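You operate a simulated robot arm through the tools that you are given. There is no shell and no other tool. Be economical: measure what you need, move in short steps, check, and stop when the job is done.

The job below is to be done with a simulated robot arm. You get a single attempt, and the scene is never put back.

JOB
Drain station 1's filter bowl, then close its air flowmeter and air valve.
Fine: shut the drain cock again; the flowmeter stays plugged in.

It is judged by the outcome, as a careful person would: the job done as asked, and still so three seconds after it is handed in. It fails if anything else is knocked over, pushed out of place, dropped, spilled or broken.

ROBOT AND FRAMES
A 7-joint arm with a fingered hand, fixed in place. Base frame: the origin is at the foot of the arm, x ahead of it, y to its left, z up. Units: cm, degrees, N and s.
With the tool pointing down near the work surface it reaches from about 30 to 82 cm from the base axis. Its first joint turns from -115.0 to 115.0 degrees. Payload 5 kg.
Tool frame: the origin (TCP) lies between the finger pads and is the grasp point; the fingertips stand 3.2 cm ahead of it; z points along the fingers, y is the line along which they close. The gripper opens to 16 cm. The gripper's body begins 8.9 cm behind the TCP. The gripper is a hand of 4 fingers: y runs from the thumb to the fingers, the wrist lies at [0, 0, -26.7] in the tool frame.
Orientation is that of the tool frame in the base frame, as a unit quaternion [x, y, z, w]. With the fingers straight down and closing along the base's y, the tool's x points along the base's -x, its y along +y and its z along -z.

CONTROLS
- The arm moves only by the tool nudge_tool. Its arguments are lists of equal length, an entry for each row: "slide": the shift along the tool's x, y, z in units of 150 mm (1.0 is 150 mm), a list of three; "delta_rot": the turn, a rotation vector about the tool's x, y, z in units of 180 degrees (1.0 is 180 degrees), a list of three. In form: {"slide": [[tx, ty, tz], ...], "delta_rot": [[ax, ay, az], ...]}. A call has 1 to 12 rows; each row is the pose to reach, as a shift and turn from the pose commanded when the call began, along the tool's axes at that moment. A call with a number of a shift or a turn outside -1 to 1 is refused whole. A row lasts 0.2 s, in which the tool goes at most 5 cm and 8.6 degrees; a call with a longer step from one row to the next is refused whole. Where a pose cannot be reached the arm comes as near as it can. A force on the tool above 50 N (or 10 N above the force at the start of the call, whichever is more), or a blocked arm, ends the call early, and 0.2 s more pass. In this call time passes only in rows, and 0.2 s behind the last. The reply holds the time, the measured pose of the TCP, the force on the tool along the base axes, the opening and the grip force, in the units named above and with some noise, with the torque about the TCP (base axes, N m) and any sound that the robot's microphone picked up.
- Cameras (640 x 400 px; columns grow to the right, rows downward): "scene" is fixed at [3.96, 51.06, 170.88]; the picture's right is [0.20, -0.98, 0.00], its down [-0.90, -0.19, -0.38] and it looks along [0.38, 0.08, -0.92] (base axes); focal length 214 px, centre (320, 200). "wrist" rides on the gripper at [8, -0.4, -11.4] in the tool frame; the picture's right is [0.05, 1.00, 0.00], its down [-0.82, 0.04, -0.58] and it looks along [-0.58, 0.03, 0.82] (tool axes); focal length 265 px, centre (320, 200). There is no depth. A picture from a camera that has moved, and an enlarged one, comes with that camera's place and axes in the base frame and with its lens. The place of the scene camera against the robot may be out by one fixed shift of up to 2.5 cm in any direction.
- snapshot(camera): a new picture of that camera. It takes no simulated time.
- raise_lower(by): slides the trunk up (or, below 0, down) by that many cm; the arm rides with it, the base frame stays. It gives what a move gives, with no picture.
- finger_targets(finger1, finger2, finger3, thumb_bend): sets how far each is bent, from 0 (flat) to 1 (curled in); at 0.3 the hand is open as for a grip, at 0.7 the pads meet at the TCP. One left out holds its place. A second passes; each finger stops where it meets its share of the squeeze, and holds until it gets a number again. It is the only way to open and close the hand. It gives what a move gives, with no picture; readings hold the bend of each and the force on the fingers (four entries, about 0 where the hand has none), thumb and palm.
- close_up(camera, box): a new picture of the part [left, top, right, bottom] of that camera's present view, enlarged. It takes no simulated time.
- job_done(): hands the job in; it is judged then, once.

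Work in short steps. Places have to be worked out from the pictures, the camera data and where the tool is seen: move nearer, look again, correct. Check each grasp and each placing, and mend what went wrong. You have 120 turns and 64 pictures in all, those below and enlarged ones among them. Open the gripper and draw the arm clear of the work before you hand the job in, unless the task says otherwise; then end with one line.

The tools are called as name(argument=value, ...) on one line, values as JSON. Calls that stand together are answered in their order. nudge_tool: Moves the arm, as the interface text tells. Its arguments: {"type":"object","properties":{"slide":{"type":"array"},"delta_rot":{"type":"array"}},"required":["slide","delta_rot"]} The other tools are called the same way: raise_lower (by) slides the trunk up or down; finger_targets (finger1, finger2, finger3, thumb_bend) moves the fingers one by one; snapshot (camera) takes a picture; close_up (camera, box) takes an enlarged picture of a part of a camera's view; job_done () hands the job in.

At the start:

```text
time_s: 0.0
ee_pos: [18.94, 42.02, 142.0]
orientation: [0.0, 1.0, 0.0, 0.0]
contact_force: [0.1, 0.9, 0.0]
ft_torque: [0.03, 0.01, -0.01]
gripper_width: 16.02
gripper_force: 0.0
shape: jaw
bend: [0.3, 0.3, 0.3, 0.3]
finger forces: [0.0, 0.0, 0.0, 0.1, 0.1, 0.0]
trunk travel left (down, up): [-92.5, 6.5]
```

scene: 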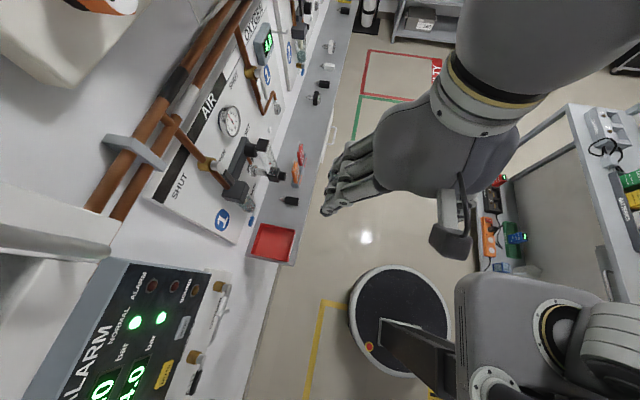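
wrist: 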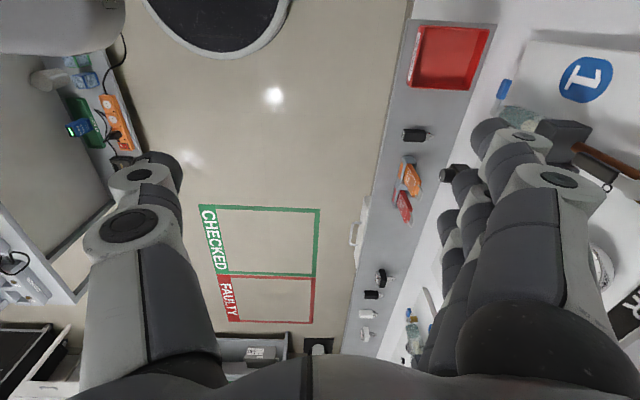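

The wall panel with station 1 is on the arm's left (+y). I'll take enlarged views of it first.

close_up(camera="scene", box=[140, 80, 320, 270])

close_up(camera="wrist", box=[380, 20, 640, 240])

```text
2.11 times, centred on (230, 175) of scene
camera zoom: at [3.96, 51.06, 170.88], right [0.2, -0.98, 0.0], down [-0.9, -0.19, -0.38], along [0.38, 0.08, -0.92], focal length 452 px, centre (510, 253)
```

zoom: 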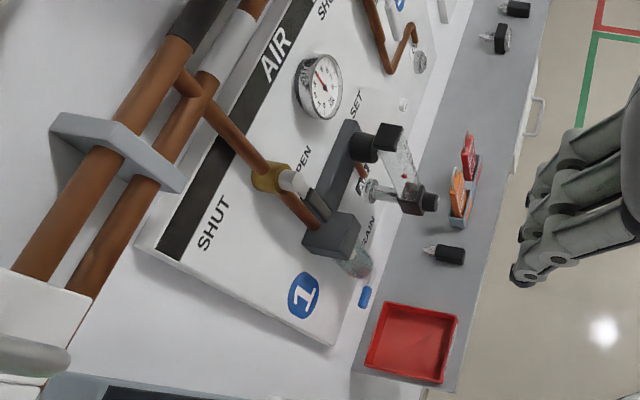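

```text
1.82 times, centred on (510, 130) of wrist
camera zoom: at [10.84, 41.68, 153.43], right [-0.05, 1.0, 0.0], down [0.82, 0.04, 0.58], along [0.58, 0.03, -0.82], focal length 483 px, centre (-26, 327)
```

zoom: 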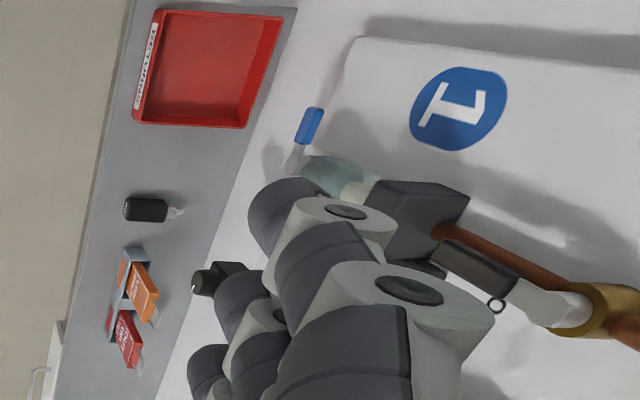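

Triangulating from both views gives roughly: drain cock (22, 81.5, 93.5), flowmeter knob tip (42, 73.5, 96), valve pivot (26, 83, 127) with its handle end at z≈117, and the shelf at z≈69. I'll lower the trunk, then start turning the tool toward the wall (+y).

raise_lower(by=-25)

nudge_tool(slide=[[0, 0.25, -0.02], [0, 0.5, -0.08], [0, 0.74, -0.17], [0, 0.97, -0.3]], delta_rot=[[-0.046, 0, 0], [-0.092, 0, 0], [-0.138, 0, 0], [-0.184, 0, 0]])

```text
time_s: 2.6
ee_pos: [18.86, 42.08, 117.04]
orientation: [0.0, 1.0, 0.0, 0.0]
contact_force: [0.7, 0.2, 0.4]
ft_torque: [0.0, -0.02, -0.01]
gripper_width: 15.98
gripper_force: 0.0
shape: jaw
bend: [0.3, 0.3, 0.3, 0.3]
finger forces: [0.0, 0.0, 0.0, 0.0, 0.1, 0.0]
trunk travel left (down, up): [-67.5, 31.5]
```

```text
time_s: 3.6
ee_pos: [19.0, 56.67, 121.77]
orientation: [0.0, 0.958, 0.286, 0.0]
contact_force: [0.2, -0.5, 0.0]
ft_torque: [0.0, 0.0, 0.02]
gripper_width: 15.98
gripper_force: 0.1
shape: jaw
bend: [0.3, 0.3, 0.3, 0.3]
finger forces: [0.0, 0.0, 0.1, 0.0, 0.0, 0.1]
trunk travel left (down, up): [-67.5, 31.5]
```

Pose as expected; I continue the turn until the tool points at the wall, keeping the hand back at y≈60.

nudge_tool(slide=[[0, 0.1, -0.08], [0, 0.2, -0.16], [0, 0.3, -0.25], [0, 0.4, -0.34], [0, 0.5, -0.43], [0, 0.6, -0.52], [0, 0.67, -0.6]], delta_rot=[[-0.045, 0, 0], [-0.09, 0, 0], [-0.135, 0, 0], [-0.18, 0, 0], [-0.225, 0, 0], [-0.27, 0, 0], [-0.316, 0, 0]])

snapshot(camera="wrist")

```text
time_s: 5.2
ee_pos: [18.79, 60.08, 134.42]
orientation: [0.0, 0.707, 0.707, -0.001]
contact_force: [0.2, 0.1, -0.4]
ft_torque: [-0.02, -0.01, -0.02]
gripper_width: 16.03
gripper_force: 0.1
shape: jaw
bend: [0.3, 0.3, 0.3, 0.3]
finger forces: [0.0, 0.0, 0.0, 0.1, 0.0, 0.0]
trunk travel left (down, up): [-67.5, 31.5]
```

```text
59 pictures are left
camera wrist: at [10.72, 48.75, 134.12], right [-0.05, 0.0, 1.0], down [0.82, -0.58, 0.04], along [0.58, 0.82, 0.03], focal length 265 px, centre (320, 200)
```

wrist: 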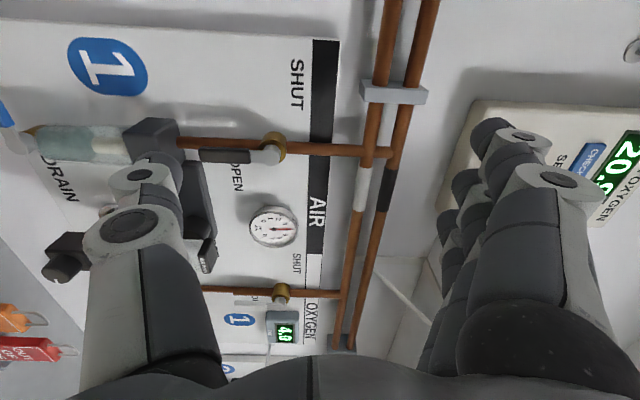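

The wrist view is clear: the valve lever lies along the pipe (OPEN), the filter bowl is below it with a blue drain cock, and the flowmeter is beyond it. I'll lower the trunk for a closer look at the drain and the flowmeter.

raise_lower(by=-30)

snapshot(camera="wrist")

```text
time_s: 8.2
ee_pos: [18.76, 60.0, 104.53]
orientation: [0.0, 0.707, 0.708, 0.0]
contact_force: [0.2, -0.1, -0.3]
ft_torque: [0.01, 0.0, 0.0]
gripper_width: 16.0
gripper_force: 0.1
shape: jaw
bend: [0.3, 0.3, 0.3, 0.3]
finger forces: [0.0, 0.0, 0.1, 0.0, 0.1, 0.0]
trunk travel left (down, up): [-37.5, 61.5]
```

```text
58 pictures are left
camera wrist: at [10.7, 48.72, 104.15], right [-0.05, 0.0, 1.0], down [0.82, -0.58, 0.04], along [0.58, 0.82, 0.03], focal length 265 px, centre (320, 200)
```

wrist: 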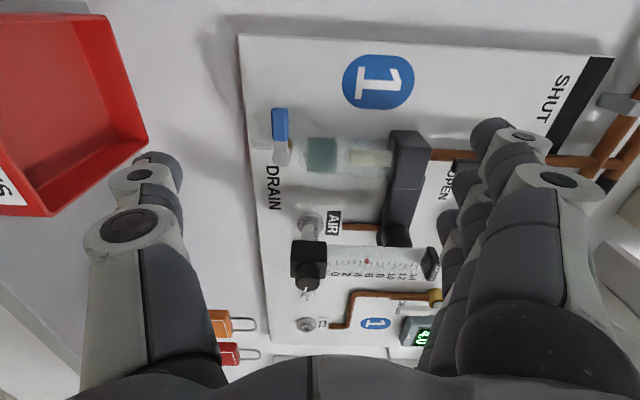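

close_up(camera="wrist", box=[230, 90, 450, 230])

close_up(camera="wrist", box=[260, 190, 460, 350])

```text
2.86 times, centred on (340, 160) of wrist
camera zoom: at [10.7, 48.72, 104.15], right [-0.05, 0.0, 1.0], down [0.82, -0.58, 0.04], along [0.58, 0.82, 0.03], focal length 758 px, centre (263, 314)
```

zoom: 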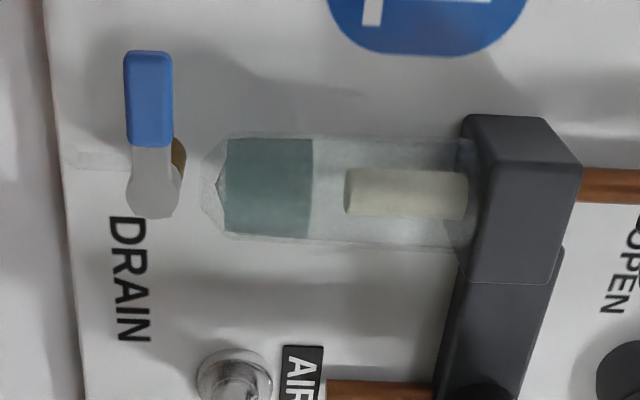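

```text
2.50 times, centred on (360, 270) of wrist
camera zoom: at [10.7, 48.72, 104.15], right [-0.05, 0.0, 1.0], down [0.82, -0.58, 0.04], along [0.58, 0.82, 0.03], focal length 664 px, centre (220, 25)
```

zoom: 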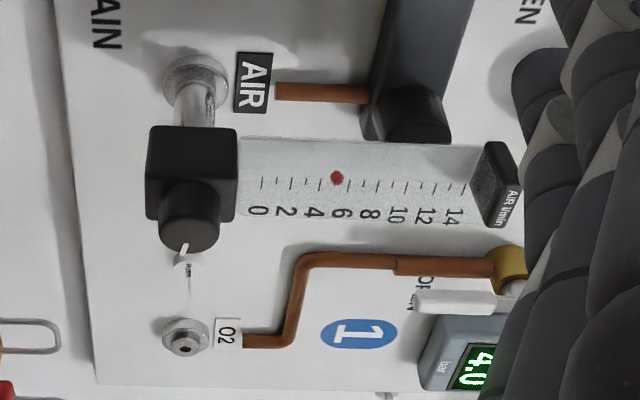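

From two wrist views I get the drain lever from x≈19.3 (tip) to 25 (pivot) at y≈77.5, z≈100.3, pointing −x and so closed. The flowmeter knob face is at about (38, 70, 104) and the valve lever tip at (26, 79, 119), with its pivot at z≈129. I'll form a thumb and middle finger pinch as a pushing tip and check how it looks.

finger_targets(finger1=1.0, finger2=0.7, finger3=1.0, thumb_bend=0.7)

snapshot(camera="wrist")

snapshot(camera="scene")

```text
time_s: 9.2
ee_pos: [18.79, 60.01, 104.43]
orientation: [0.0, 0.708, 0.707, 0.0]
contact_force: [-0.3, -0.3, -0.5]
ft_torque: [-0.01, -0.03, 0.01]
gripper_width: 5.02
gripper_force: 0.0
shape: fingers
bend: [1.0, 0.7, 1.0, 0.7]
finger forces: [0.0, 0.0, 0.0, 0.1, 0.0, 0.0]
trunk travel left (down, up): [-37.5, 61.5]
```

```text
55 pictures are left
camera wrist: at [10.7, 48.72, 104.14], right [-0.05, 0.0, 1.0], down [0.82, -0.58, 0.04], along [0.58, 0.82, 0.03], focal length 265 px, centre (320, 200)
```

wrist: 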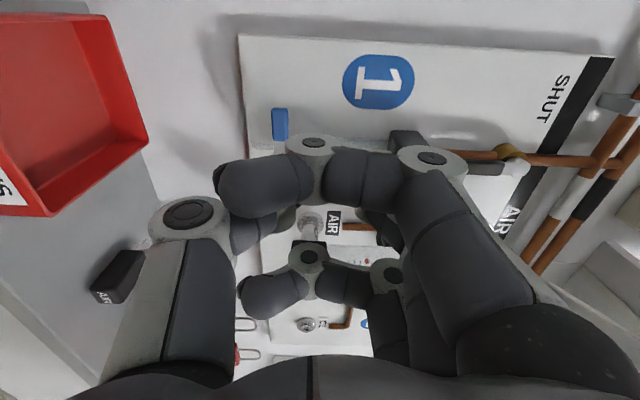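

```text
54 pictures are left
```

scene: 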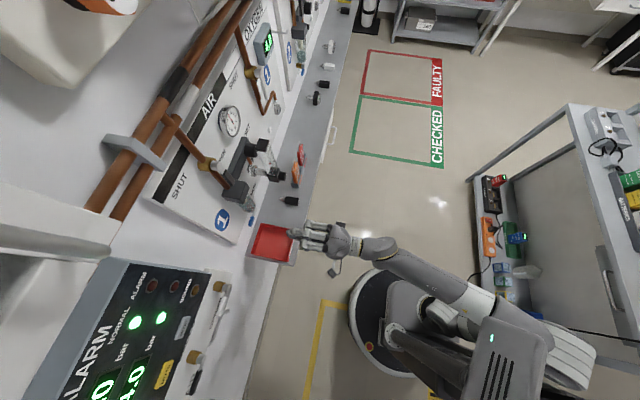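

Curled fingers reach about as far forward as the pinch. I'll try one straight index finger (finger1, nearest the camera) with the others curled.

finger_targets(finger1=0.0, finger2=1.0, finger3=1.0, thumb_bend=0.8)

snapshot(camera="wrist")

close_up(camera="scene", box=[190, 140, 370, 290])

```text
time_s: 10.2
ee_pos: [18.74, 60.1, 104.58]
orientation: [0.0, 0.708, 0.706, 0.0]
contact_force: [0.3, 0.3, -1.3]
ft_torque: [0.0, -0.01, -0.03]
gripper_width: 11.98
gripper_force: 0.1
shape: fingers
bend: [0.0, 0.77, 1.0, 0.76]
finger forces: [0.0, 0.0, 0.0, 0.0, 0.0, 0.1]
trunk travel left (down, up): [-37.5, 61.5]
```

```text
53 pictures are left
camera wrist: at [10.7, 48.72, 104.14], right [-0.05, 0.0, 1.0], down [0.82, -0.58, 0.04], along [0.58, 0.82, 0.03], focal length 265 px, centre (320, 200)
```

wrist: 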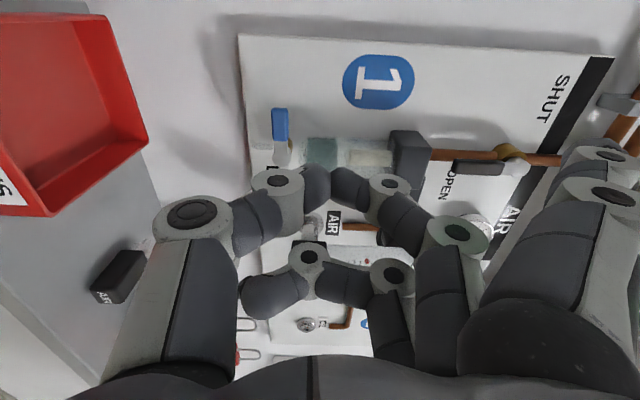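

```text
2.67 times, centred on (280, 215) of scene
camera zoom: at [3.96, 51.06, 170.88], right [0.2, -0.98, 0.0], down [-0.9, -0.19, -0.38], along [0.38, 0.08, -0.92], focal length 572 px, centre (427, 160)
```

zoom: 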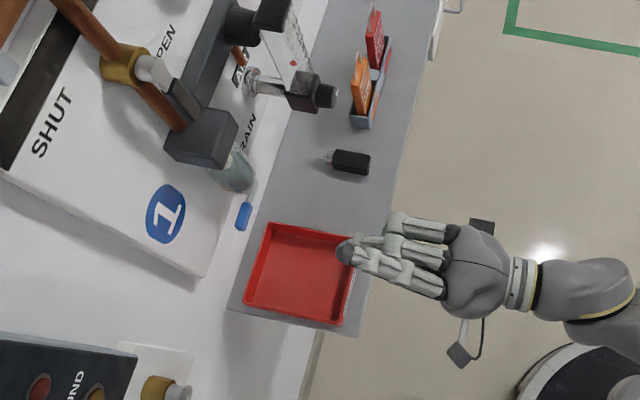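

One straight finger splays too wide. A closed four-finger "blade" turned vertical suits both levers better, so I close the hand to 0.7 and roll it 90° so that tool x points up.

finger_targets(finger1=0.7, finger2=0.7, finger3=0.7, thumb_bend=0.7)

nudge_tool(slide=[[0, 0, 0], [0, 0, 0], [0, 0, 0], [0, 0, 0], [0, 0, 0], [0, 0, 0], [0, 0, 0], [0, 0, 0], [0, 0, 0], [0, 0, 0], [0, 0, 0]], delta_rot=[[0, 0, 0.0455], [0, 0, 0.091], [0, 0, 0.1365], [0, 0, 0.182], [0, 0, 0.2275], [0, 0, 0.273], [0, 0, 0.3185], [0, 0, 0.364], [0, 0, 0.4095], [0, 0, 0.455], [0, 0, 0.5]])

snapshot(camera="wrist")

```text
time_s: 11.2
ee_pos: [18.75, 60.09, 104.44]
orientation: [0.0, 0.707, 0.707, 0.0]
contact_force: [0.3, -0.2, 0.1]
ft_torque: [0.01, 0.02, -0.01]
gripper_width: 2.34
gripper_force: 0.0
shape: fingers
bend: [0.7, 0.7, 0.7, 0.7]
finger forces: [0.1, 0.0, 0.0, 0.0, 0.1, 0.1]
trunk travel left (down, up): [-37.5, 61.5]
```

```text
time_s: 13.6
ee_pos: [19.17, 60.52, 103.25]
orientation: [0.509, 0.499, 0.486, -0.506]
contact_force: [-0.2, -0.2, 0.7]
ft_torque: [0.02, -0.01, -0.02]
gripper_width: 2.35
gripper_force: 0.1
shape: fingers
bend: [0.7, 0.7, 0.7, 0.7]
finger forces: [0.1, 0.0, 0.0, 0.0, 0.1, 0.1]
trunk travel left (down, up): [-37.5, 61.5]
```

```text
51 pictures are left
camera wrist: at [19.0, 49.34, 111.49], right [1.0, 0.01, 0.02], down [0.02, -0.59, -0.81], along [0.01, 0.81, -0.59], focal length 265 px, centre (320, 200)
```

wrist: 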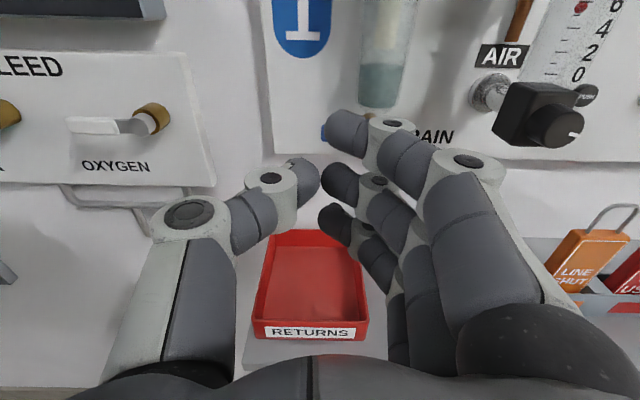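

Near the roll limit the pose is slightly off, but the view is useful: bowl axis ≈(25.7, 79.3), bowl bottom at z≈102.5, lever tip ≈(19.5, 77.5, 100.2). To open the drain I'll roll back to 0 and press the lever down with finger3, the finger nearest +x, with the thumb open.

nudge_tool(slide=[[0, 0, 0], [0, 0, 0], [0, 0, 0], [0, 0, 0], [0, 0, 0], [0, 0, 0], [0, 0, 0], [0, 0, 0], [0, 0, 0], [0, 0, 0], [0, 0, 0]], delta_rot=[[0, 0, -0.0455], [0, 0, -0.091], [0, 0, -0.1365], [0, 0, -0.182], [0, 0, -0.2275], [0, 0, -0.273], [0, 0, -0.3185], [0, 0, -0.364], [0, 0, -0.4095], [0, 0, -0.455], [0, 0, -0.5]])

finger_targets(thumb_bend=0.3)

snapshot(camera="wrist")

close_up(camera="scene", box=[190, 140, 370, 290])

```text
time_s: 15.9
ee_pos: [22.25, 60.59, 101.35]
orientation: [0.077, 0.709, 0.696, -0.081]
contact_force: [0.2, -0.3, -0.6]
ft_torque: [-0.02, 0.0, -0.04]
gripper_width: 2.32
gripper_force: 0.1
shape: fingers
bend: [0.7, 0.7, 0.7, 0.7]
finger forces: [0.0, 0.0, 0.1, 0.0, 0.0, 0.1]
trunk travel left (down, up): [-37.5, 61.5]
stopped in row 11: the arm was blocked; the commanded pose is now the measured one
```

```text
time_s: 16.9
ee_pos: [22.15, 60.69, 101.36]
orientation: [0.077, 0.709, 0.696, -0.081]
contact_force: [-0.2, -0.8, 0.3]
ft_torque: [0.01, -0.03, 0.0]
gripper_width: 9.26
gripper_force: 0.0
shape: fingers
bend: [0.7, 0.7, 0.7, 0.3]
finger forces: [0.0, 0.0, 0.0, 0.0, 0.0, 0.0]
trunk travel left (down, up): [-37.5, 61.5]
```

```text
50 pictures are left
camera wrist: at [14.31, 49.26, 103.01], right [0.17, 0.02, 0.99], down [0.81, -0.57, -0.13], along [0.56, 0.82, -0.11], focal length 265 px, centre (320, 200)
```

wrist: 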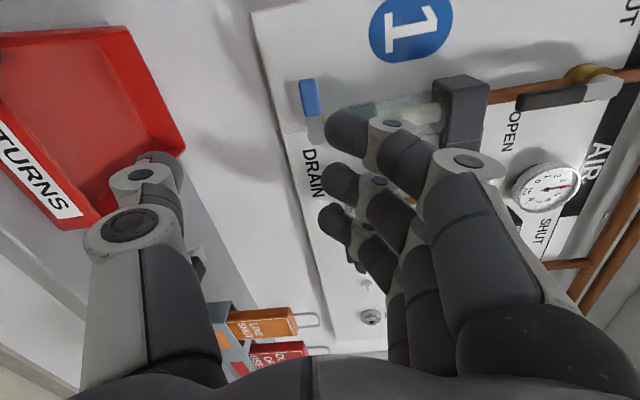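

```text
2.67 times, centred on (280, 215) of scene
camera zoom: at [3.96, 51.06, 170.88], right [0.2, -0.98, 0.0], down [-0.9, -0.19, -0.38], along [0.38, 0.08, -0.92], focal length 572 px, centre (427, 160)
```

zoom: 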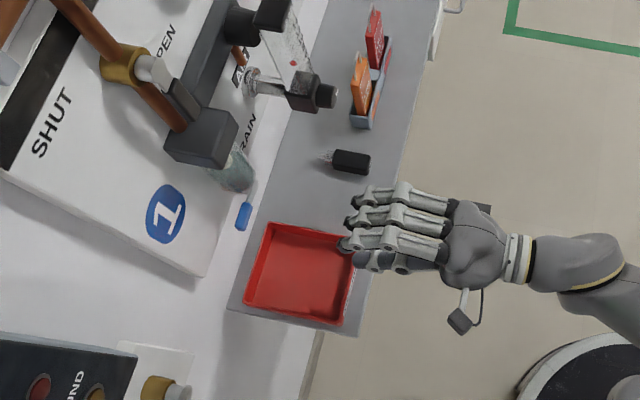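

The arm stopped about 13° short of roll 0. I'll correct the roll and move back to x≈17, checking that the arm moves freely.

nudge_tool(slide=[[0.13, 0.03, 0.03], [0.26, 0.06, 0.06], [0.377, 0.093, 0.087]], delta_rot=[[0, 0, -0.024], [0, 0, -0.048], [0, 0, -0.0705]])

```text
time_s: 17.9
ee_pos: [19.79, 62.32, 101.57]
orientation: [0.038, 0.718, 0.694, -0.042]
contact_force: [0.4, -0.5, 0.2]
ft_torque: [0.03, 0.01, -0.03]
gripper_width: 9.25
gripper_force: 0.1
shape: fingers
bend: [0.7, 0.7, 0.7, 0.3]
finger forces: [0.0, 0.0, 0.0, 0.1, 0.0, 0.0]
trunk travel left (down, up): [-37.5, 61.5]
stopped in row 3: the arm was blocked; the commanded pose is now the measured one
```

It is blocked again without any contact force, so it may be a joint limit or the elbow. I'll look at the arm.

snapshot(camera="scene")

```text
48 pictures are left
```

scene: 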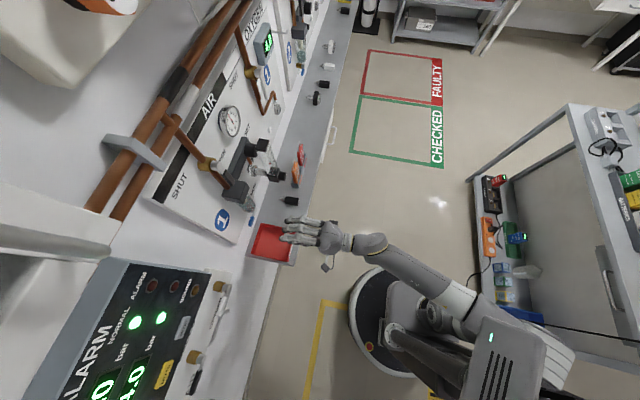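

Nothing seems to touch. I'll try again while moving forward, which should give the arm an easier posture.

nudge_tool(slide=[[0.03, 0.03, 0.13], [0.1, 0.08, 0.26], [0.2, 0.147, 0.3]], delta_rot=[[0, 0, 0], [-0.006, 0, -0.018], [-0.011, 0, -0.036]])

```text
time_s: 18.7
ee_pos: [17.0, 66.96, 104.37]
orientation: [-0.005, 0.706, 0.708, -0.001]
contact_force: [1.2, -0.2, -0.3]
ft_torque: [0.01, -0.01, 0.03]
gripper_width: 9.28
gripper_force: 0.2
shape: fingers
bend: [0.7, 0.7, 0.7, 0.3]
finger forces: [0.0, 0.0, 0.0, 0.0, 0.0, 0.0]
trunk travel left (down, up): [-37.5, 61.5]
```

Pose reached: (17, 67, 104.4), roll 0. Moving forward so finger3 is above the blue lever tip.

nudge_tool(slide=[[0, 0, 0.18], [0, 0, 0.36], [0, 0, 0.54]], delta_rot=[[0, 0, 0], [0, 0, 0], [0, 0, 0]])

snapshot(camera="wrist")

close_up(camera="scene", box=[190, 150, 310, 250])

```text
time_s: 19.5
ee_pos: [16.87, 75.0, 104.19]
orientation: [-0.005, 0.706, 0.708, -0.001]
contact_force: [-0.4, -0.4, 0.5]
ft_torque: [-0.04, 0.0, 0.05]
gripper_width: 9.27
gripper_force: 0.1
shape: fingers
bend: [0.7, 0.7, 0.7, 0.3]
finger forces: [0.1, 0.0, 0.0, 0.0, 0.0, 0.1]
trunk travel left (down, up): [-37.5, 61.5]
```

```text
47 pictures are left
camera wrist: at [8.87, 63.73, 103.78], right [-0.06, 0.0, 1.0], down [0.82, -0.57, 0.05], along [0.57, 0.82, 0.03], focal length 265 px, centre (320, 200)
```

wrist: 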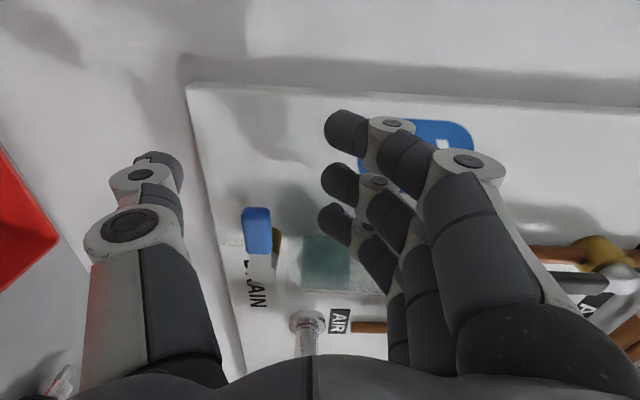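

```text
4.00 times, centred on (250, 200) of scene
camera zoom: at [3.96, 51.06, 170.88], right [0.2, -0.98, 0.0], down [-0.9, -0.19, -0.38], along [0.38, 0.08, -0.92], focal length 858 px, centre (600, 200)
```

zoom: 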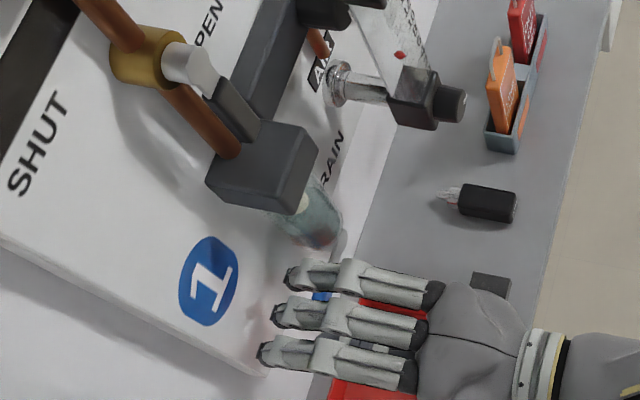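

The lever tip measures (19.2, 77.5, 100.2) and finger3 is above it at x≈20.5. I now press down along the lever's arc, first to about 30°.

nudge_tool(slide=[[-0.02, -0.12, 0], [-0.02, -0.2, 0], [-0.02, -0.25, 0], [-0.018, -0.3, 0], [-0.015, -0.35, 0], [-0.013, -0.393, 0]], delta_rot=[[0, 0, 0], [0, 0, 0], [0, 0, 0], [0, 0, 0], [0, 0, 0], [0, 0, 0]])

snapshot(camera="wrist")

```text
time_s: 20.9
ee_pos: [17.01, 74.96, 98.3]
orientation: [-0.005, 0.707, 0.707, -0.001]
contact_force: [0.2, 0.5, 0.9]
ft_torque: [0.05, 0.01, -0.03]
gripper_width: 9.25
gripper_force: 0.3
shape: fingers
bend: [0.7, 0.7, 0.69, 0.3]
finger forces: [0.1, 0.0, 1.1, 0.0, 0.0, 0.1]
trunk travel left (down, up): [-37.5, 61.5]
```

```text
45 pictures are left
camera wrist: at [9.06, 63.6, 97.9], right [-0.06, 0.0, 1.0], down [0.82, -0.57, 0.05], along [0.57, 0.82, 0.03], focal length 265 px, centre (320, 200)
```

wrist: 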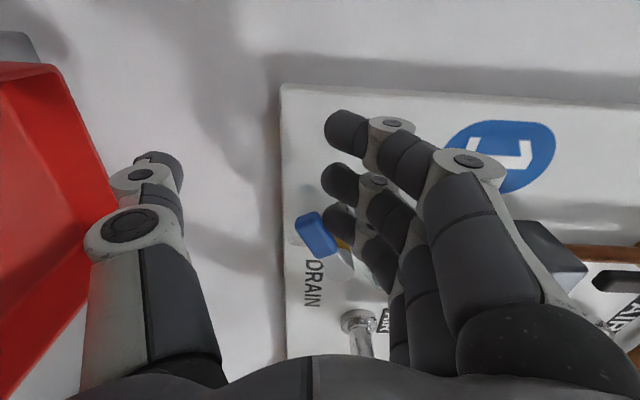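

The lever follows, now about 30° down, with finger3 carrying only 1 N. I continue the arc to vertical.

nudge_tool(slide=[[-0.02, -0.05, 0], [-0.04, -0.09, 0], [-0.067, -0.133, 0], [-0.1, -0.17, 0], [-0.14, -0.2, 0], [-0.18, -0.22, 0], [-0.22, -0.225, 0]], delta_rot=[[0, 0, 0], [0, 0, 0], [0, 0, 0], [0, 0, 0], [0, 0, 0], [0, 0, 0], [0, 0, 0]])

snapshot(camera="wrist")

close_up(camera="scene", box=[190, 150, 310, 250])

```text
time_s: 22.5
ee_pos: [20.18, 75.03, 94.99]
orientation: [-0.006, 0.707, 0.707, -0.001]
contact_force: [-5.9, -1.6, 2.0]
ft_torque: [0.03, -0.13, 0.05]
gripper_width: 9.25
gripper_force: 2.9
shape: fingers
bend: [0.7, 0.7, 0.69, 0.3]
finger forces: [0.1, 0.0, 5.0, 0.0, 0.0, 0.0]
trunk travel left (down, up): [-37.5, 61.5]
```

```text
44 pictures are left
camera wrist: at [12.21, 63.63, 94.52], right [-0.06, 0.0, 1.0], down [0.82, -0.57, 0.05], along [0.57, 0.82, 0.03], focal length 265 px, centre (320, 200)
```

wrist: 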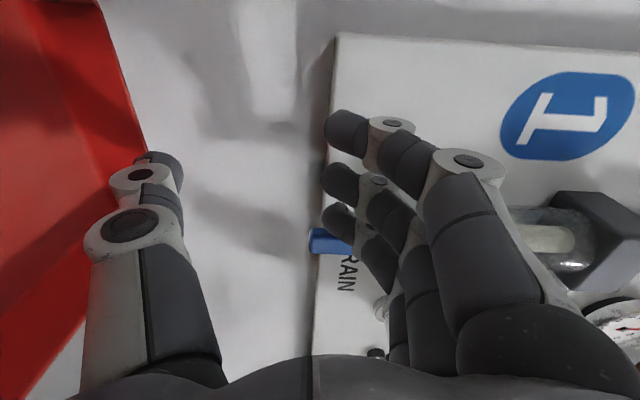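

```text
4.00 times, centred on (250, 200) of scene
camera zoom: at [3.96, 51.06, 170.88], right [0.2, -0.98, 0.0], down [-0.9, -0.19, -0.38], along [0.38, 0.08, -0.92], focal length 858 px, centre (600, 200)
```

zoom: 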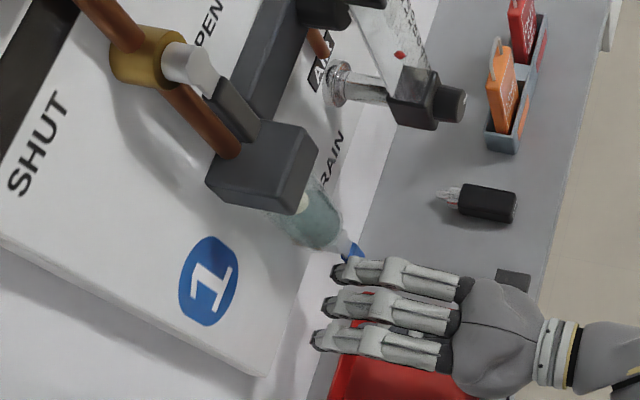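

The lever is vertical and against its stop, so the cock is open. I back off and look at the bowl's water level.

nudge_tool(slide=[[0.1, 0, 0], [0.12, 0, -0.25], [0.12, 0, -0.55], [0.12, 0, -0.85]], delta_rot=[[0, 0, 0], [0, 0, 0], [0, 0, 0], [0, 0, 0]])

snapshot(camera="wrist")

```text
time_s: 23.5
ee_pos: [18.74, 62.12, 94.93]
orientation: [-0.005, 0.707, 0.707, -0.002]
contact_force: [-0.2, 0.6, 0.1]
ft_torque: [0.06, 0.01, 0.02]
gripper_width: 9.27
gripper_force: 0.1
shape: fingers
bend: [0.7, 0.7, 0.7, 0.3]
finger forces: [0.1, 0.0, 0.1, 0.0, 0.1, 0.0]
trunk travel left (down, up): [-37.5, 61.5]
```

```text
42 pictures are left
camera wrist: at [10.73, 50.65, 94.46], right [-0.06, 0.0, 1.0], down [0.82, -0.57, 0.05], along [0.57, 0.82, 0.03], focal length 265 px, centre (320, 200)
```

wrist: 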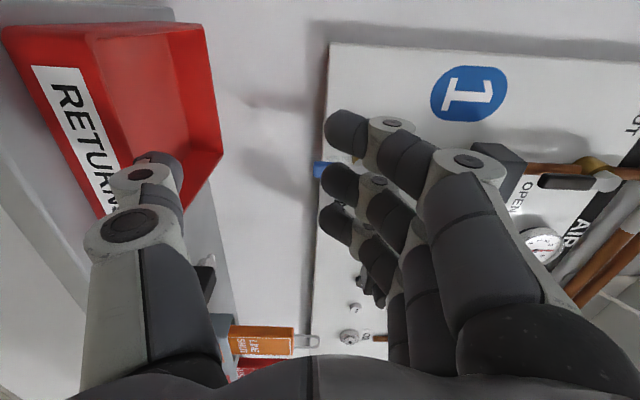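

The fingers hide the bowl. I open them (draining goes on meanwhile) and look again.

finger_targets(finger1=0.3, finger2=0.3, finger3=0.3)

close_up(camera="wrist", box=[280, 90, 520, 240])

```text
time_s: 24.5
ee_pos: [18.76, 62.12, 94.91]
orientation: [-0.005, 0.707, 0.708, -0.001]
contact_force: [0.1, 1.1, 0.6]
ft_torque: [-0.02, 0.01, 0.02]
gripper_width: 17.01
gripper_force: 0.1
shape: fingers
bend: [0.3, 0.3, 0.3, 0.3]
finger forces: [0.1, 0.0, 0.0, 0.0, 0.0, 0.0]
trunk travel left (down, up): [-37.5, 61.5]
```

```text
2.67 times, centred on (400, 165) of wrist
camera zoom: at [10.73, 50.68, 94.5], right [-0.06, 0.0, 1.0], down [0.82, -0.57, 0.05], along [0.57, 0.82, 0.03], focal length 708 px, centre (107, 293)
```

zoom: 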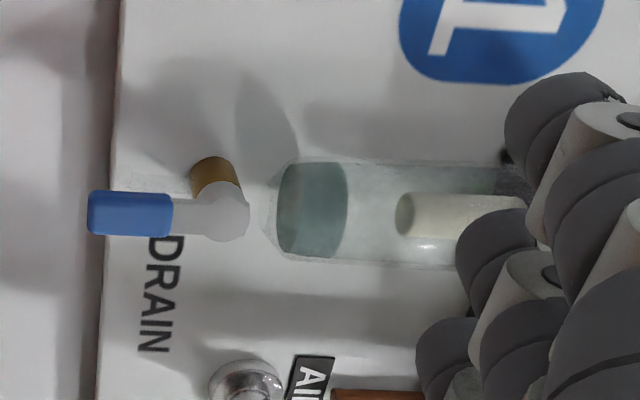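

The water is dropping (roughly 20% gone). While it drains I move to the right-hand side at a safe distance, where I'll start the closing push.

nudge_tool(slide=[[-0.2, 0, 0], [-0.4, 0.05, 0], [-0.6, 0.08, 0], [-0.78, 0.1, 0]], delta_rot=[[0, 0, 0], [0, 0, 0], [0, 0, 0], [0, 0, 0]])

finger_targets(finger1=0.7, finger2=0.7, finger3=0.7)

finger_targets(thumb_bend=0.3)

finger_targets(thumb_bend=0.3)

finger_targets(thumb_bend=0.3)

finger_targets(thumb_bend=0.3)

snapshot(camera="wrist")

```text
time_s: 25.5
ee_pos: [30.32, 62.36, 96.48]
orientation: [-0.005, 0.707, 0.707, -0.001]
contact_force: [-0.1, -0.2, -0.3]
ft_torque: [0.0, -0.01, -0.05]
gripper_width: 17.0
gripper_force: 0.2
shape: fingers
bend: [0.3, 0.3, 0.3, 0.3]
finger forces: [0.0, 0.0, 0.0, 0.1, 0.0, 0.1]
trunk travel left (down, up): [-37.5, 61.5]
```

```text
time_s: 26.5
ee_pos: [30.31, 62.41, 96.6]
orientation: [-0.005, 0.706, 0.708, -0.001]
contact_force: [0.0, 0.6, -0.1]
ft_torque: [0.01, -0.01, 0.04]
gripper_width: 9.28
gripper_force: 0.1
shape: fingers
bend: [0.7, 0.7, 0.7, 0.3]
finger forces: [0.1, 0.1, 0.0, 0.0, 0.0, 0.0]
trunk travel left (down, up): [-37.5, 61.5]
```

```text
time_s: 27.5
ee_pos: [30.26, 62.54, 96.57]
orientation: [-0.006, 0.707, 0.707, -0.002]
contact_force: [-0.8, -0.2, 0.0]
ft_torque: [-0.01, 0.0, -0.01]
gripper_width: 9.28
gripper_force: 0.0
shape: fingers
bend: [0.7, 0.7, 0.7, 0.3]
finger forces: [0.0, 0.0, 0.0, 0.0, 0.0, 0.0]
trunk travel left (down, up): [-37.5, 61.5]
```

```text
time_s: 28.5
ee_pos: [30.37, 62.33, 96.54]
orientation: [-0.006, 0.707, 0.707, -0.001]
contact_force: [0.3, 0.1, 0.8]
ft_torque: [0.0, 0.03, 0.02]
gripper_width: 9.27
gripper_force: 0.0
shape: fingers
bend: [0.7, 0.7, 0.7, 0.3]
finger forces: [0.1, 0.1, 0.0, 0.0, 0.1, 0.0]
trunk travel left (down, up): [-37.5, 61.5]
```

```text
time_s: 29.5
ee_pos: [30.23, 62.43, 96.58]
orientation: [-0.005, 0.706, 0.708, -0.001]
contact_force: [0.3, 0.3, -0.6]
ft_torque: [0.01, 0.0, -0.05]
gripper_width: 9.29
gripper_force: 0.1
shape: fingers
bend: [0.7, 0.7, 0.7, 0.3]
finger forces: [0.0, 0.0, 0.1, 0.0, 0.0, 0.0]
trunk travel left (down, up): [-37.5, 61.5]
```

```text
time_s: 30.5
ee_pos: [30.34, 62.45, 96.54]
orientation: [-0.005, 0.706, 0.708, -0.001]
contact_force: [-0.7, 0.6, 0.1]
ft_torque: [0.01, 0.0, -0.01]
gripper_width: 9.28
gripper_force: 0.0
shape: fingers
bend: [0.7, 0.7, 0.7, 0.3]
finger forces: [0.0, 0.0, 0.0, 0.0, 0.0, 0.0]
trunk travel left (down, up): [-37.5, 61.5]
```

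```text
40 pictures are left
camera wrist: at [22.28, 51.0, 96.12], right [-0.06, 0.0, 1.0], down [0.82, -0.57, 0.04], along [0.57, 0.82, 0.03], focal length 265 px, centre (320, 200)
```

wrist: 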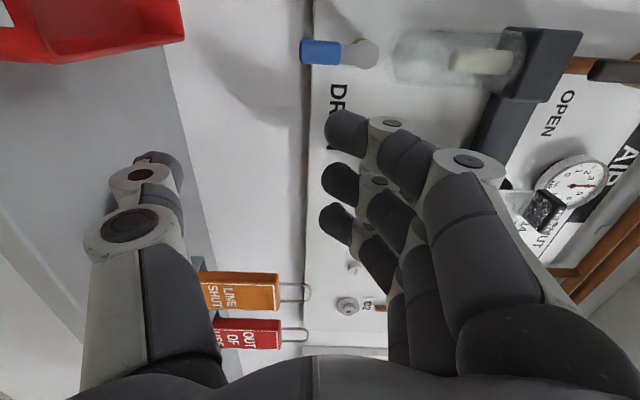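

The bowl looks empty; I'll enlarge it to be sure.

close_up(camera="wrist", box=[290, 10, 530, 140])

```text
2.67 times, centred on (410, 75) of wrist
camera zoom: at [22.28, 51.0, 96.12], right [-0.06, 0.0, 1.0], down [0.82, -0.57, 0.04], along [0.57, 0.82, 0.03], focal length 708 px, centre (80, 533)
```

zoom: 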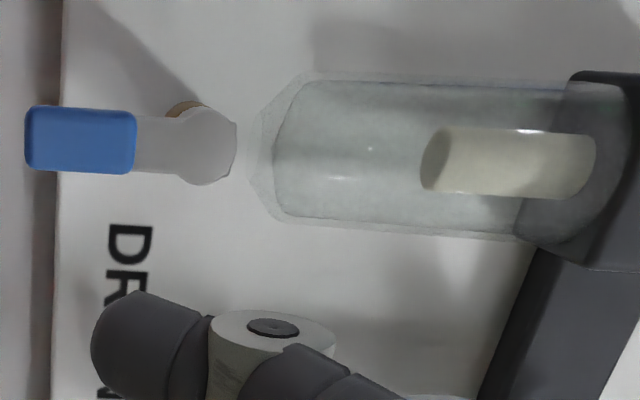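

The bowl is empty. To shut the cock I'll push the lever back left and up with finger1's outer side: a small +12° roll, then go in on the right of the lever.

nudge_tool(slide=[[-0.01, -0.07, 0.1], [-0.02, -0.147, 0.24]], delta_rot=[[0, 0, 0.034], [0, 0, 0.067]])

nudge_tool(slide=[[0, 0, 0.2], [0, 0, 0.4], [0, 0, 0.57]], delta_rot=[[0, 0, 0], [0, 0, 0], [0, 0, 0]])

snapshot(camera="wrist")

close_up(camera="scene", box=[190, 150, 310, 250])

```text
time_s: 31.1
ee_pos: [30.7, 66.01, 94.33]
orientation: [0.07, 0.702, 0.704, -0.076]
contact_force: [0.3, -0.7, 0.2]
ft_torque: [-0.02, -0.01, 0.02]
gripper_width: 9.25
gripper_force: 0.1
shape: fingers
bend: [0.7, 0.7, 0.7, 0.3]
finger forces: [0.0, 0.0, 0.0, 0.0, 0.1, 0.0]
trunk travel left (down, up): [-37.5, 61.5]
```

```text
time_s: 31.9
ee_pos: [30.68, 74.61, 94.5]
orientation: [0.069, 0.704, 0.703, -0.077]
contact_force: [-0.2, -0.7, 0.5]
ft_torque: [0.01, 0.01, 0.02]
gripper_width: 9.25
gripper_force: 0.1
shape: fingers
bend: [0.7, 0.7, 0.7, 0.3]
finger forces: [0.0, 0.0, 0.0, 0.0, 0.1, 0.0]
trunk travel left (down, up): [-37.5, 61.5]
```

```text
38 pictures are left
camera wrist: at [22.68, 63.17, 95.67], right [0.15, 0.0, 0.99], down [0.81, -0.57, -0.13], along [0.56, 0.82, -0.09], focal length 265 px, centre (320, 200)
```

wrist: 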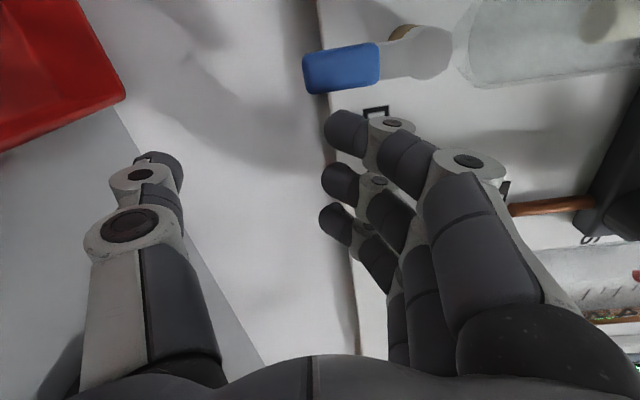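

```text
4.00 times, centred on (250, 200) of scene
camera zoom: at [3.96, 51.06, 170.88], right [0.2, -0.98, 0.0], down [-0.9, -0.19, -0.38], along [0.38, 0.08, -0.92], focal length 858 px, centre (600, 200)
```

zoom: 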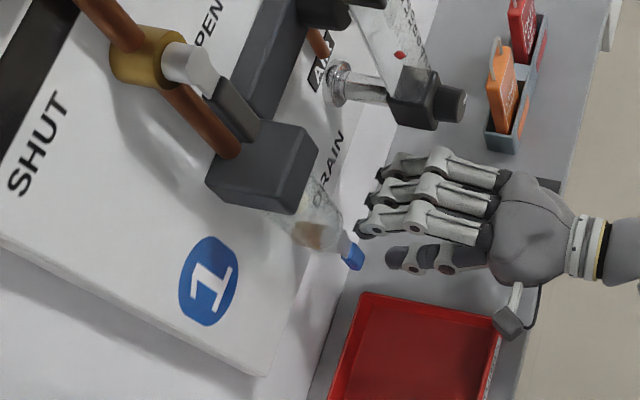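

Finger1 sits just right of the vertical lever. I push left along the arc, about 60° first.

nudge_tool(slide=[[0.064, -0.02, 0], [0.12, -0.045, 0], [0.17, -0.065, 0], [0.221, -0.081, 0], [0.28, -0.08, 0], [0.335, -0.072, 0], [0.39, -0.056, 0]], delta_rot=[[0, 0, 0], [0, 0, 0], [0, 0, 0], [0, 0, 0], [0, 0, 0], [0, 0, 0], [0, 0, 0]])

snapshot(camera="wrist")

```text
time_s: 33.3
ee_pos: [27.53, 74.31, 93.64]
orientation: [0.076, 0.707, 0.701, -0.06]
contact_force: [24.0, 1.8, -2.5]
ft_torque: [0.15, -2.4, -0.55]
gripper_width: 8.98
gripper_force: 12.0
shape: fingers
bend: [0.7, 0.7, 0.7, 0.31]
finger forces: [0.5, 0.0, 0.0, 0.1, 23.8, 0.1]
trunk travel left (down, up): [-37.5, 61.5]
stopped in row 6: the force on the tool passed its limit at 54 N (the readings are from after the stop); the commanded pose is now the measured one
```

```text
36 pictures are left
camera wrist: at [19.33, 63.1, 94.94], right [0.14, 0.01, 0.99], down [0.8, -0.59, -0.11], along [0.59, 0.8, -0.09], focal length 265 px, centre (320, 200)
```

wrist: 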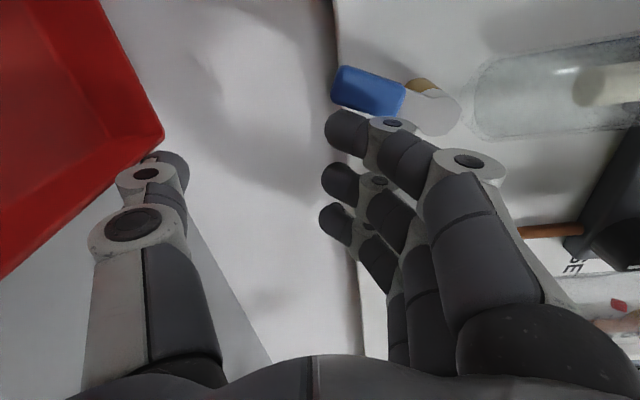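

The thumb hit the red tray's rim (24 N on the thumb). I back off at once, tuck the thumb up, and check the tray's position.

nudge_tool(slide=[[-0.06, 0.01, 0], [-0.12, 0.025, 0]], delta_rot=[[0, 0, 0], [0, 0, 0]])

finger_targets(thumb_bend=0.62)

close_up(camera="scene", box=[190, 140, 370, 290])

snapshot(camera="wrist")

```text
time_s: 33.9
ee_pos: [28.29, 74.36, 94.0]
orientation: [0.071, 0.705, 0.702, -0.069]
contact_force: [0.8, 0.1, -0.6]
ft_torque: [0.0, 0.01, 0.03]
gripper_width: 9.21
gripper_force: 0.0
shape: fingers
bend: [0.7, 0.7, 0.7, 0.3]
finger forces: [0.1, 0.1, 0.0, 0.0, 0.0, 0.1]
trunk travel left (down, up): [-37.5, 61.5]
```

```text
time_s: 34.9
ee_pos: [28.49, 74.25, 93.83]
orientation: [0.072, 0.706, 0.702, -0.065]
contact_force: [-0.5, -0.4, 0.3]
ft_torque: [0.02, -0.02, 0.01]
gripper_width: 3.45
gripper_force: 0.0
shape: fingers
bend: [0.7, 0.7, 0.7, 0.62]
finger forces: [0.1, 0.0, 0.1, 0.0, 0.1, 0.0]
trunk travel left (down, up): [-37.5, 61.5]
```

```text
2.67 times, centred on (280, 215) of scene
camera zoom: at [3.96, 51.06, 170.88], right [0.2, -0.98, 0.0], down [-0.9, -0.19, -0.38], along [0.38, 0.08, -0.92], focal length 572 px, centre (427, 160)
```

zoom: 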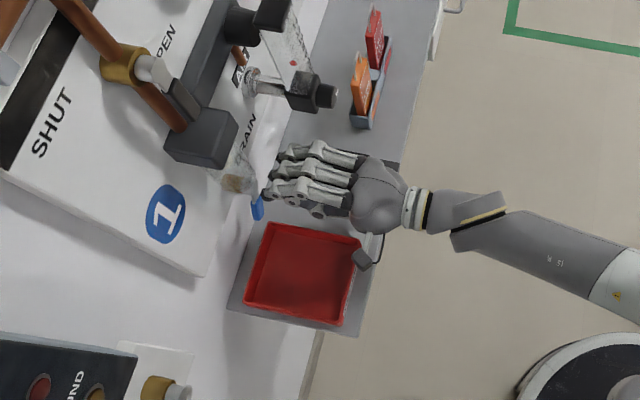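

```text
34 pictures are left
camera wrist: at [20.45, 63.08, 95.18], right [0.14, 0.01, 0.99], down [0.8, -0.59, -0.11], along [0.58, 0.81, -0.09], focal length 265 px, centre (320, 200)
```

wrist: 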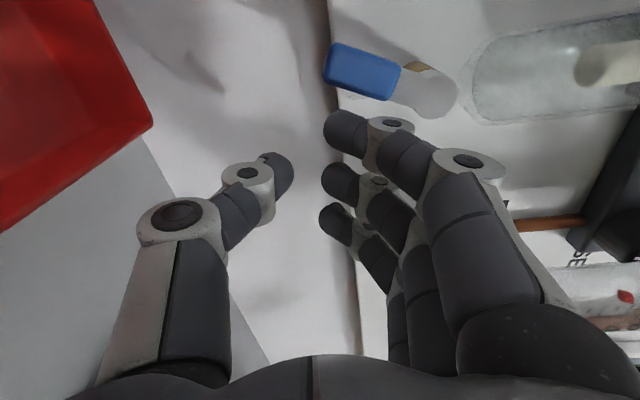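

The tray has not moved (its corners match the first picture). With the thumb tucked and the hand a bit higher it should clear the tray rim (z≈83.6), so I carry on with the arc.

nudge_tool(slide=[[0.03, 0.014, 0.01], [0.067, 0.027, 0.02], [0.12, 0.028, 0.02], [0.175, 0.03, 0.02], [0.232, 0.033, 0.02]], delta_rot=[[0, 0, 0], [0, 0, 0], [0, 0, 0], [0, 0, 0], [0, 0, 0]])

snapshot(camera="wrist")

```text
time_s: 36.1
ee_pos: [25.17, 74.72, 95.03]
orientation: [0.073, 0.705, 0.702, -0.066]
contact_force: [0.8, -4.6, -2.3]
ft_torque: [0.11, 0.02, 0.09]
gripper_width: 3.19
gripper_force: 2.3
shape: fingers
bend: [0.71, 0.7, 0.7, 0.62]
finger forces: [4.5, 0.0, 0.1, 0.0, 0.0, 0.0]
trunk travel left (down, up): [-37.5, 61.5]
```

```text
33 pictures are left
camera wrist: at [17.09, 63.46, 96.3], right [0.14, 0.01, 0.99], down [0.8, -0.59, -0.11], along [0.58, 0.81, -0.09], focal length 265 px, centre (320, 200)
```

wrist: 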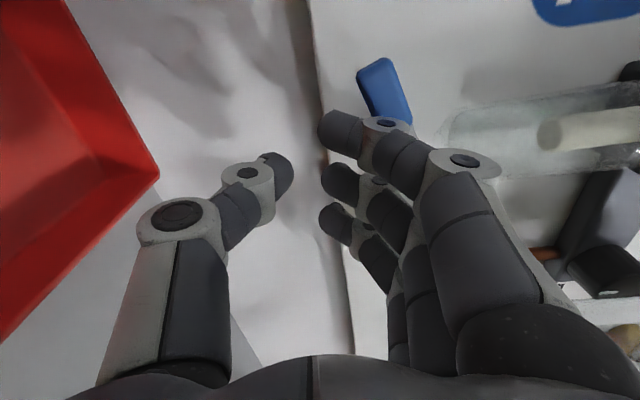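

The lever is about 25° short of horizontal. I finish the arc with an upward push.

nudge_tool(slide=[[0.055, 0.035, 0], [0.11, 0.075, 0], [0.161, 0.116, 0], [0.168, 0.14, 0], [0.175, 0.165, 0]], delta_rot=[[0, 0, 0], [0, 0, 0], [0, 0, 0], [0, 0, 0], [0, 0, 0]])

snapshot(camera="wrist")

```text
time_s: 37.3
ee_pos: [23.38, 74.78, 97.75]
orientation: [0.073, 0.707, 0.701, -0.065]
contact_force: [3.1, -13.7, -15.9]
ft_torque: [-0.06, -0.14, 0.17]
gripper_width: 2.44
gripper_force: 11.3
shape: fingers
bend: [0.73, 0.72, 0.7, 0.62]
finger forces: [12.3, 6.5, 2.3, 0.0, 0.0, 0.0]
trunk travel left (down, up): [-37.5, 61.5]
```

```text
32 pictures are left
camera wrist: at [15.19, 63.47, 99.07], right [0.14, 0.01, 0.99], down [0.8, -0.59, -0.11], along [0.58, 0.81, -0.09], focal length 265 px, centre (320, 200)
```

wrist: 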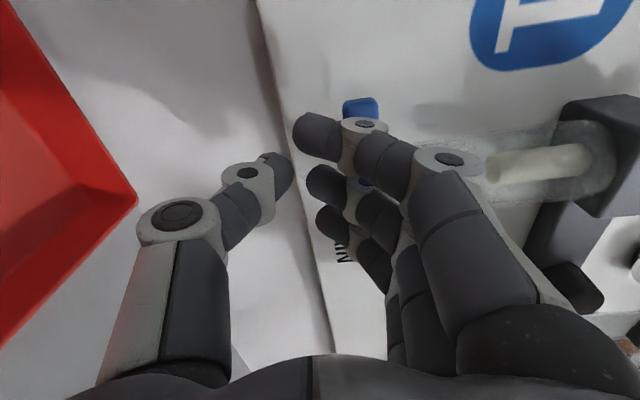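

All three fingers now press against a stop (about 16 N up). I ease down, draw back and inspect the cock.

nudge_tool(slide=[[-0.01, -0.08, 0], [-0.02, -0.13, -0.2], [-0.02, -0.13, -0.5], [-0.02, -0.13, -0.8]], delta_rot=[[0, 0, 0], [0, 0, 0], [0, 0, 0], [0, 0, 0]])

finger_targets(finger1=0.3, finger2=0.3, finger3=0.3, thumb_bend=0.3)

snapshot(camera="wrist")

```text
time_s: 38.3
ee_pos: [23.19, 62.9, 96.18]
orientation: [0.072, 0.705, 0.702, -0.067]
contact_force: [-0.1, 1.2, 0.4]
ft_torque: [0.03, -0.01, -0.01]
gripper_width: 3.39
gripper_force: 0.0
shape: fingers
bend: [0.7, 0.7, 0.7, 0.62]
finger forces: [0.1, 0.1, 0.1, 0.1, 0.0, 0.0]
trunk travel left (down, up): [-37.5, 61.5]
```

```text
time_s: 39.3
ee_pos: [23.23, 62.78, 96.11]
orientation: [0.073, 0.706, 0.701, -0.066]
contact_force: [0.1, -0.5, 0.6]
ft_torque: [0.01, 0.0, -0.02]
gripper_width: 16.99
gripper_force: 0.0
shape: fingers
bend: [0.3, 0.3, 0.3, 0.3]
finger forces: [0.0, 0.0, 0.0, 0.0, 0.0, 0.0]
trunk travel left (down, up): [-37.5, 61.5]
```

```text
31 pictures are left
camera wrist: at [15.07, 51.57, 97.36], right [0.14, 0.01, 0.99], down [0.8, -0.59, -0.11], along [0.58, 0.81, -0.09], focal length 265 px, centre (320, 200)
```

wrist: 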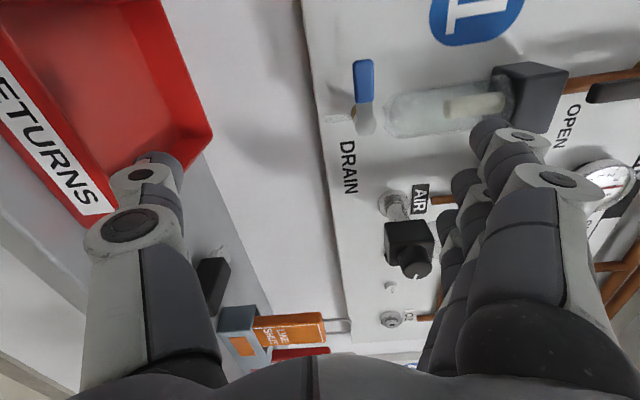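

I compare the lever angle closely against the panel edge.

close_up(camera="wrist", box=[280, 30, 500, 170])

```text
2.86 times, centred on (390, 100) of wrist
camera zoom: at [15.07, 51.57, 97.36], right [0.14, 0.01, 0.99], down [0.8, -0.59, -0.11], along [0.58, 0.81, -0.09], focal length 758 px, centre (120, 486)
```

zoom: 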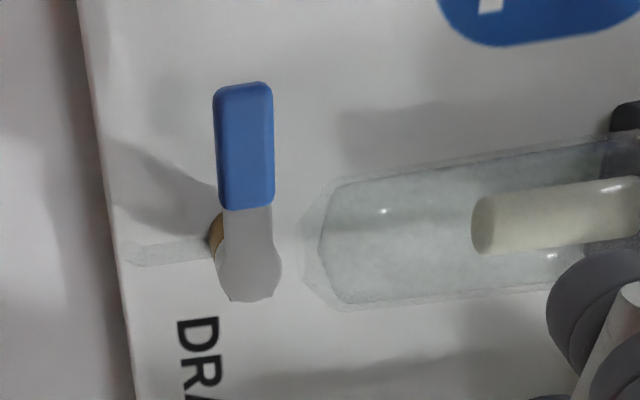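

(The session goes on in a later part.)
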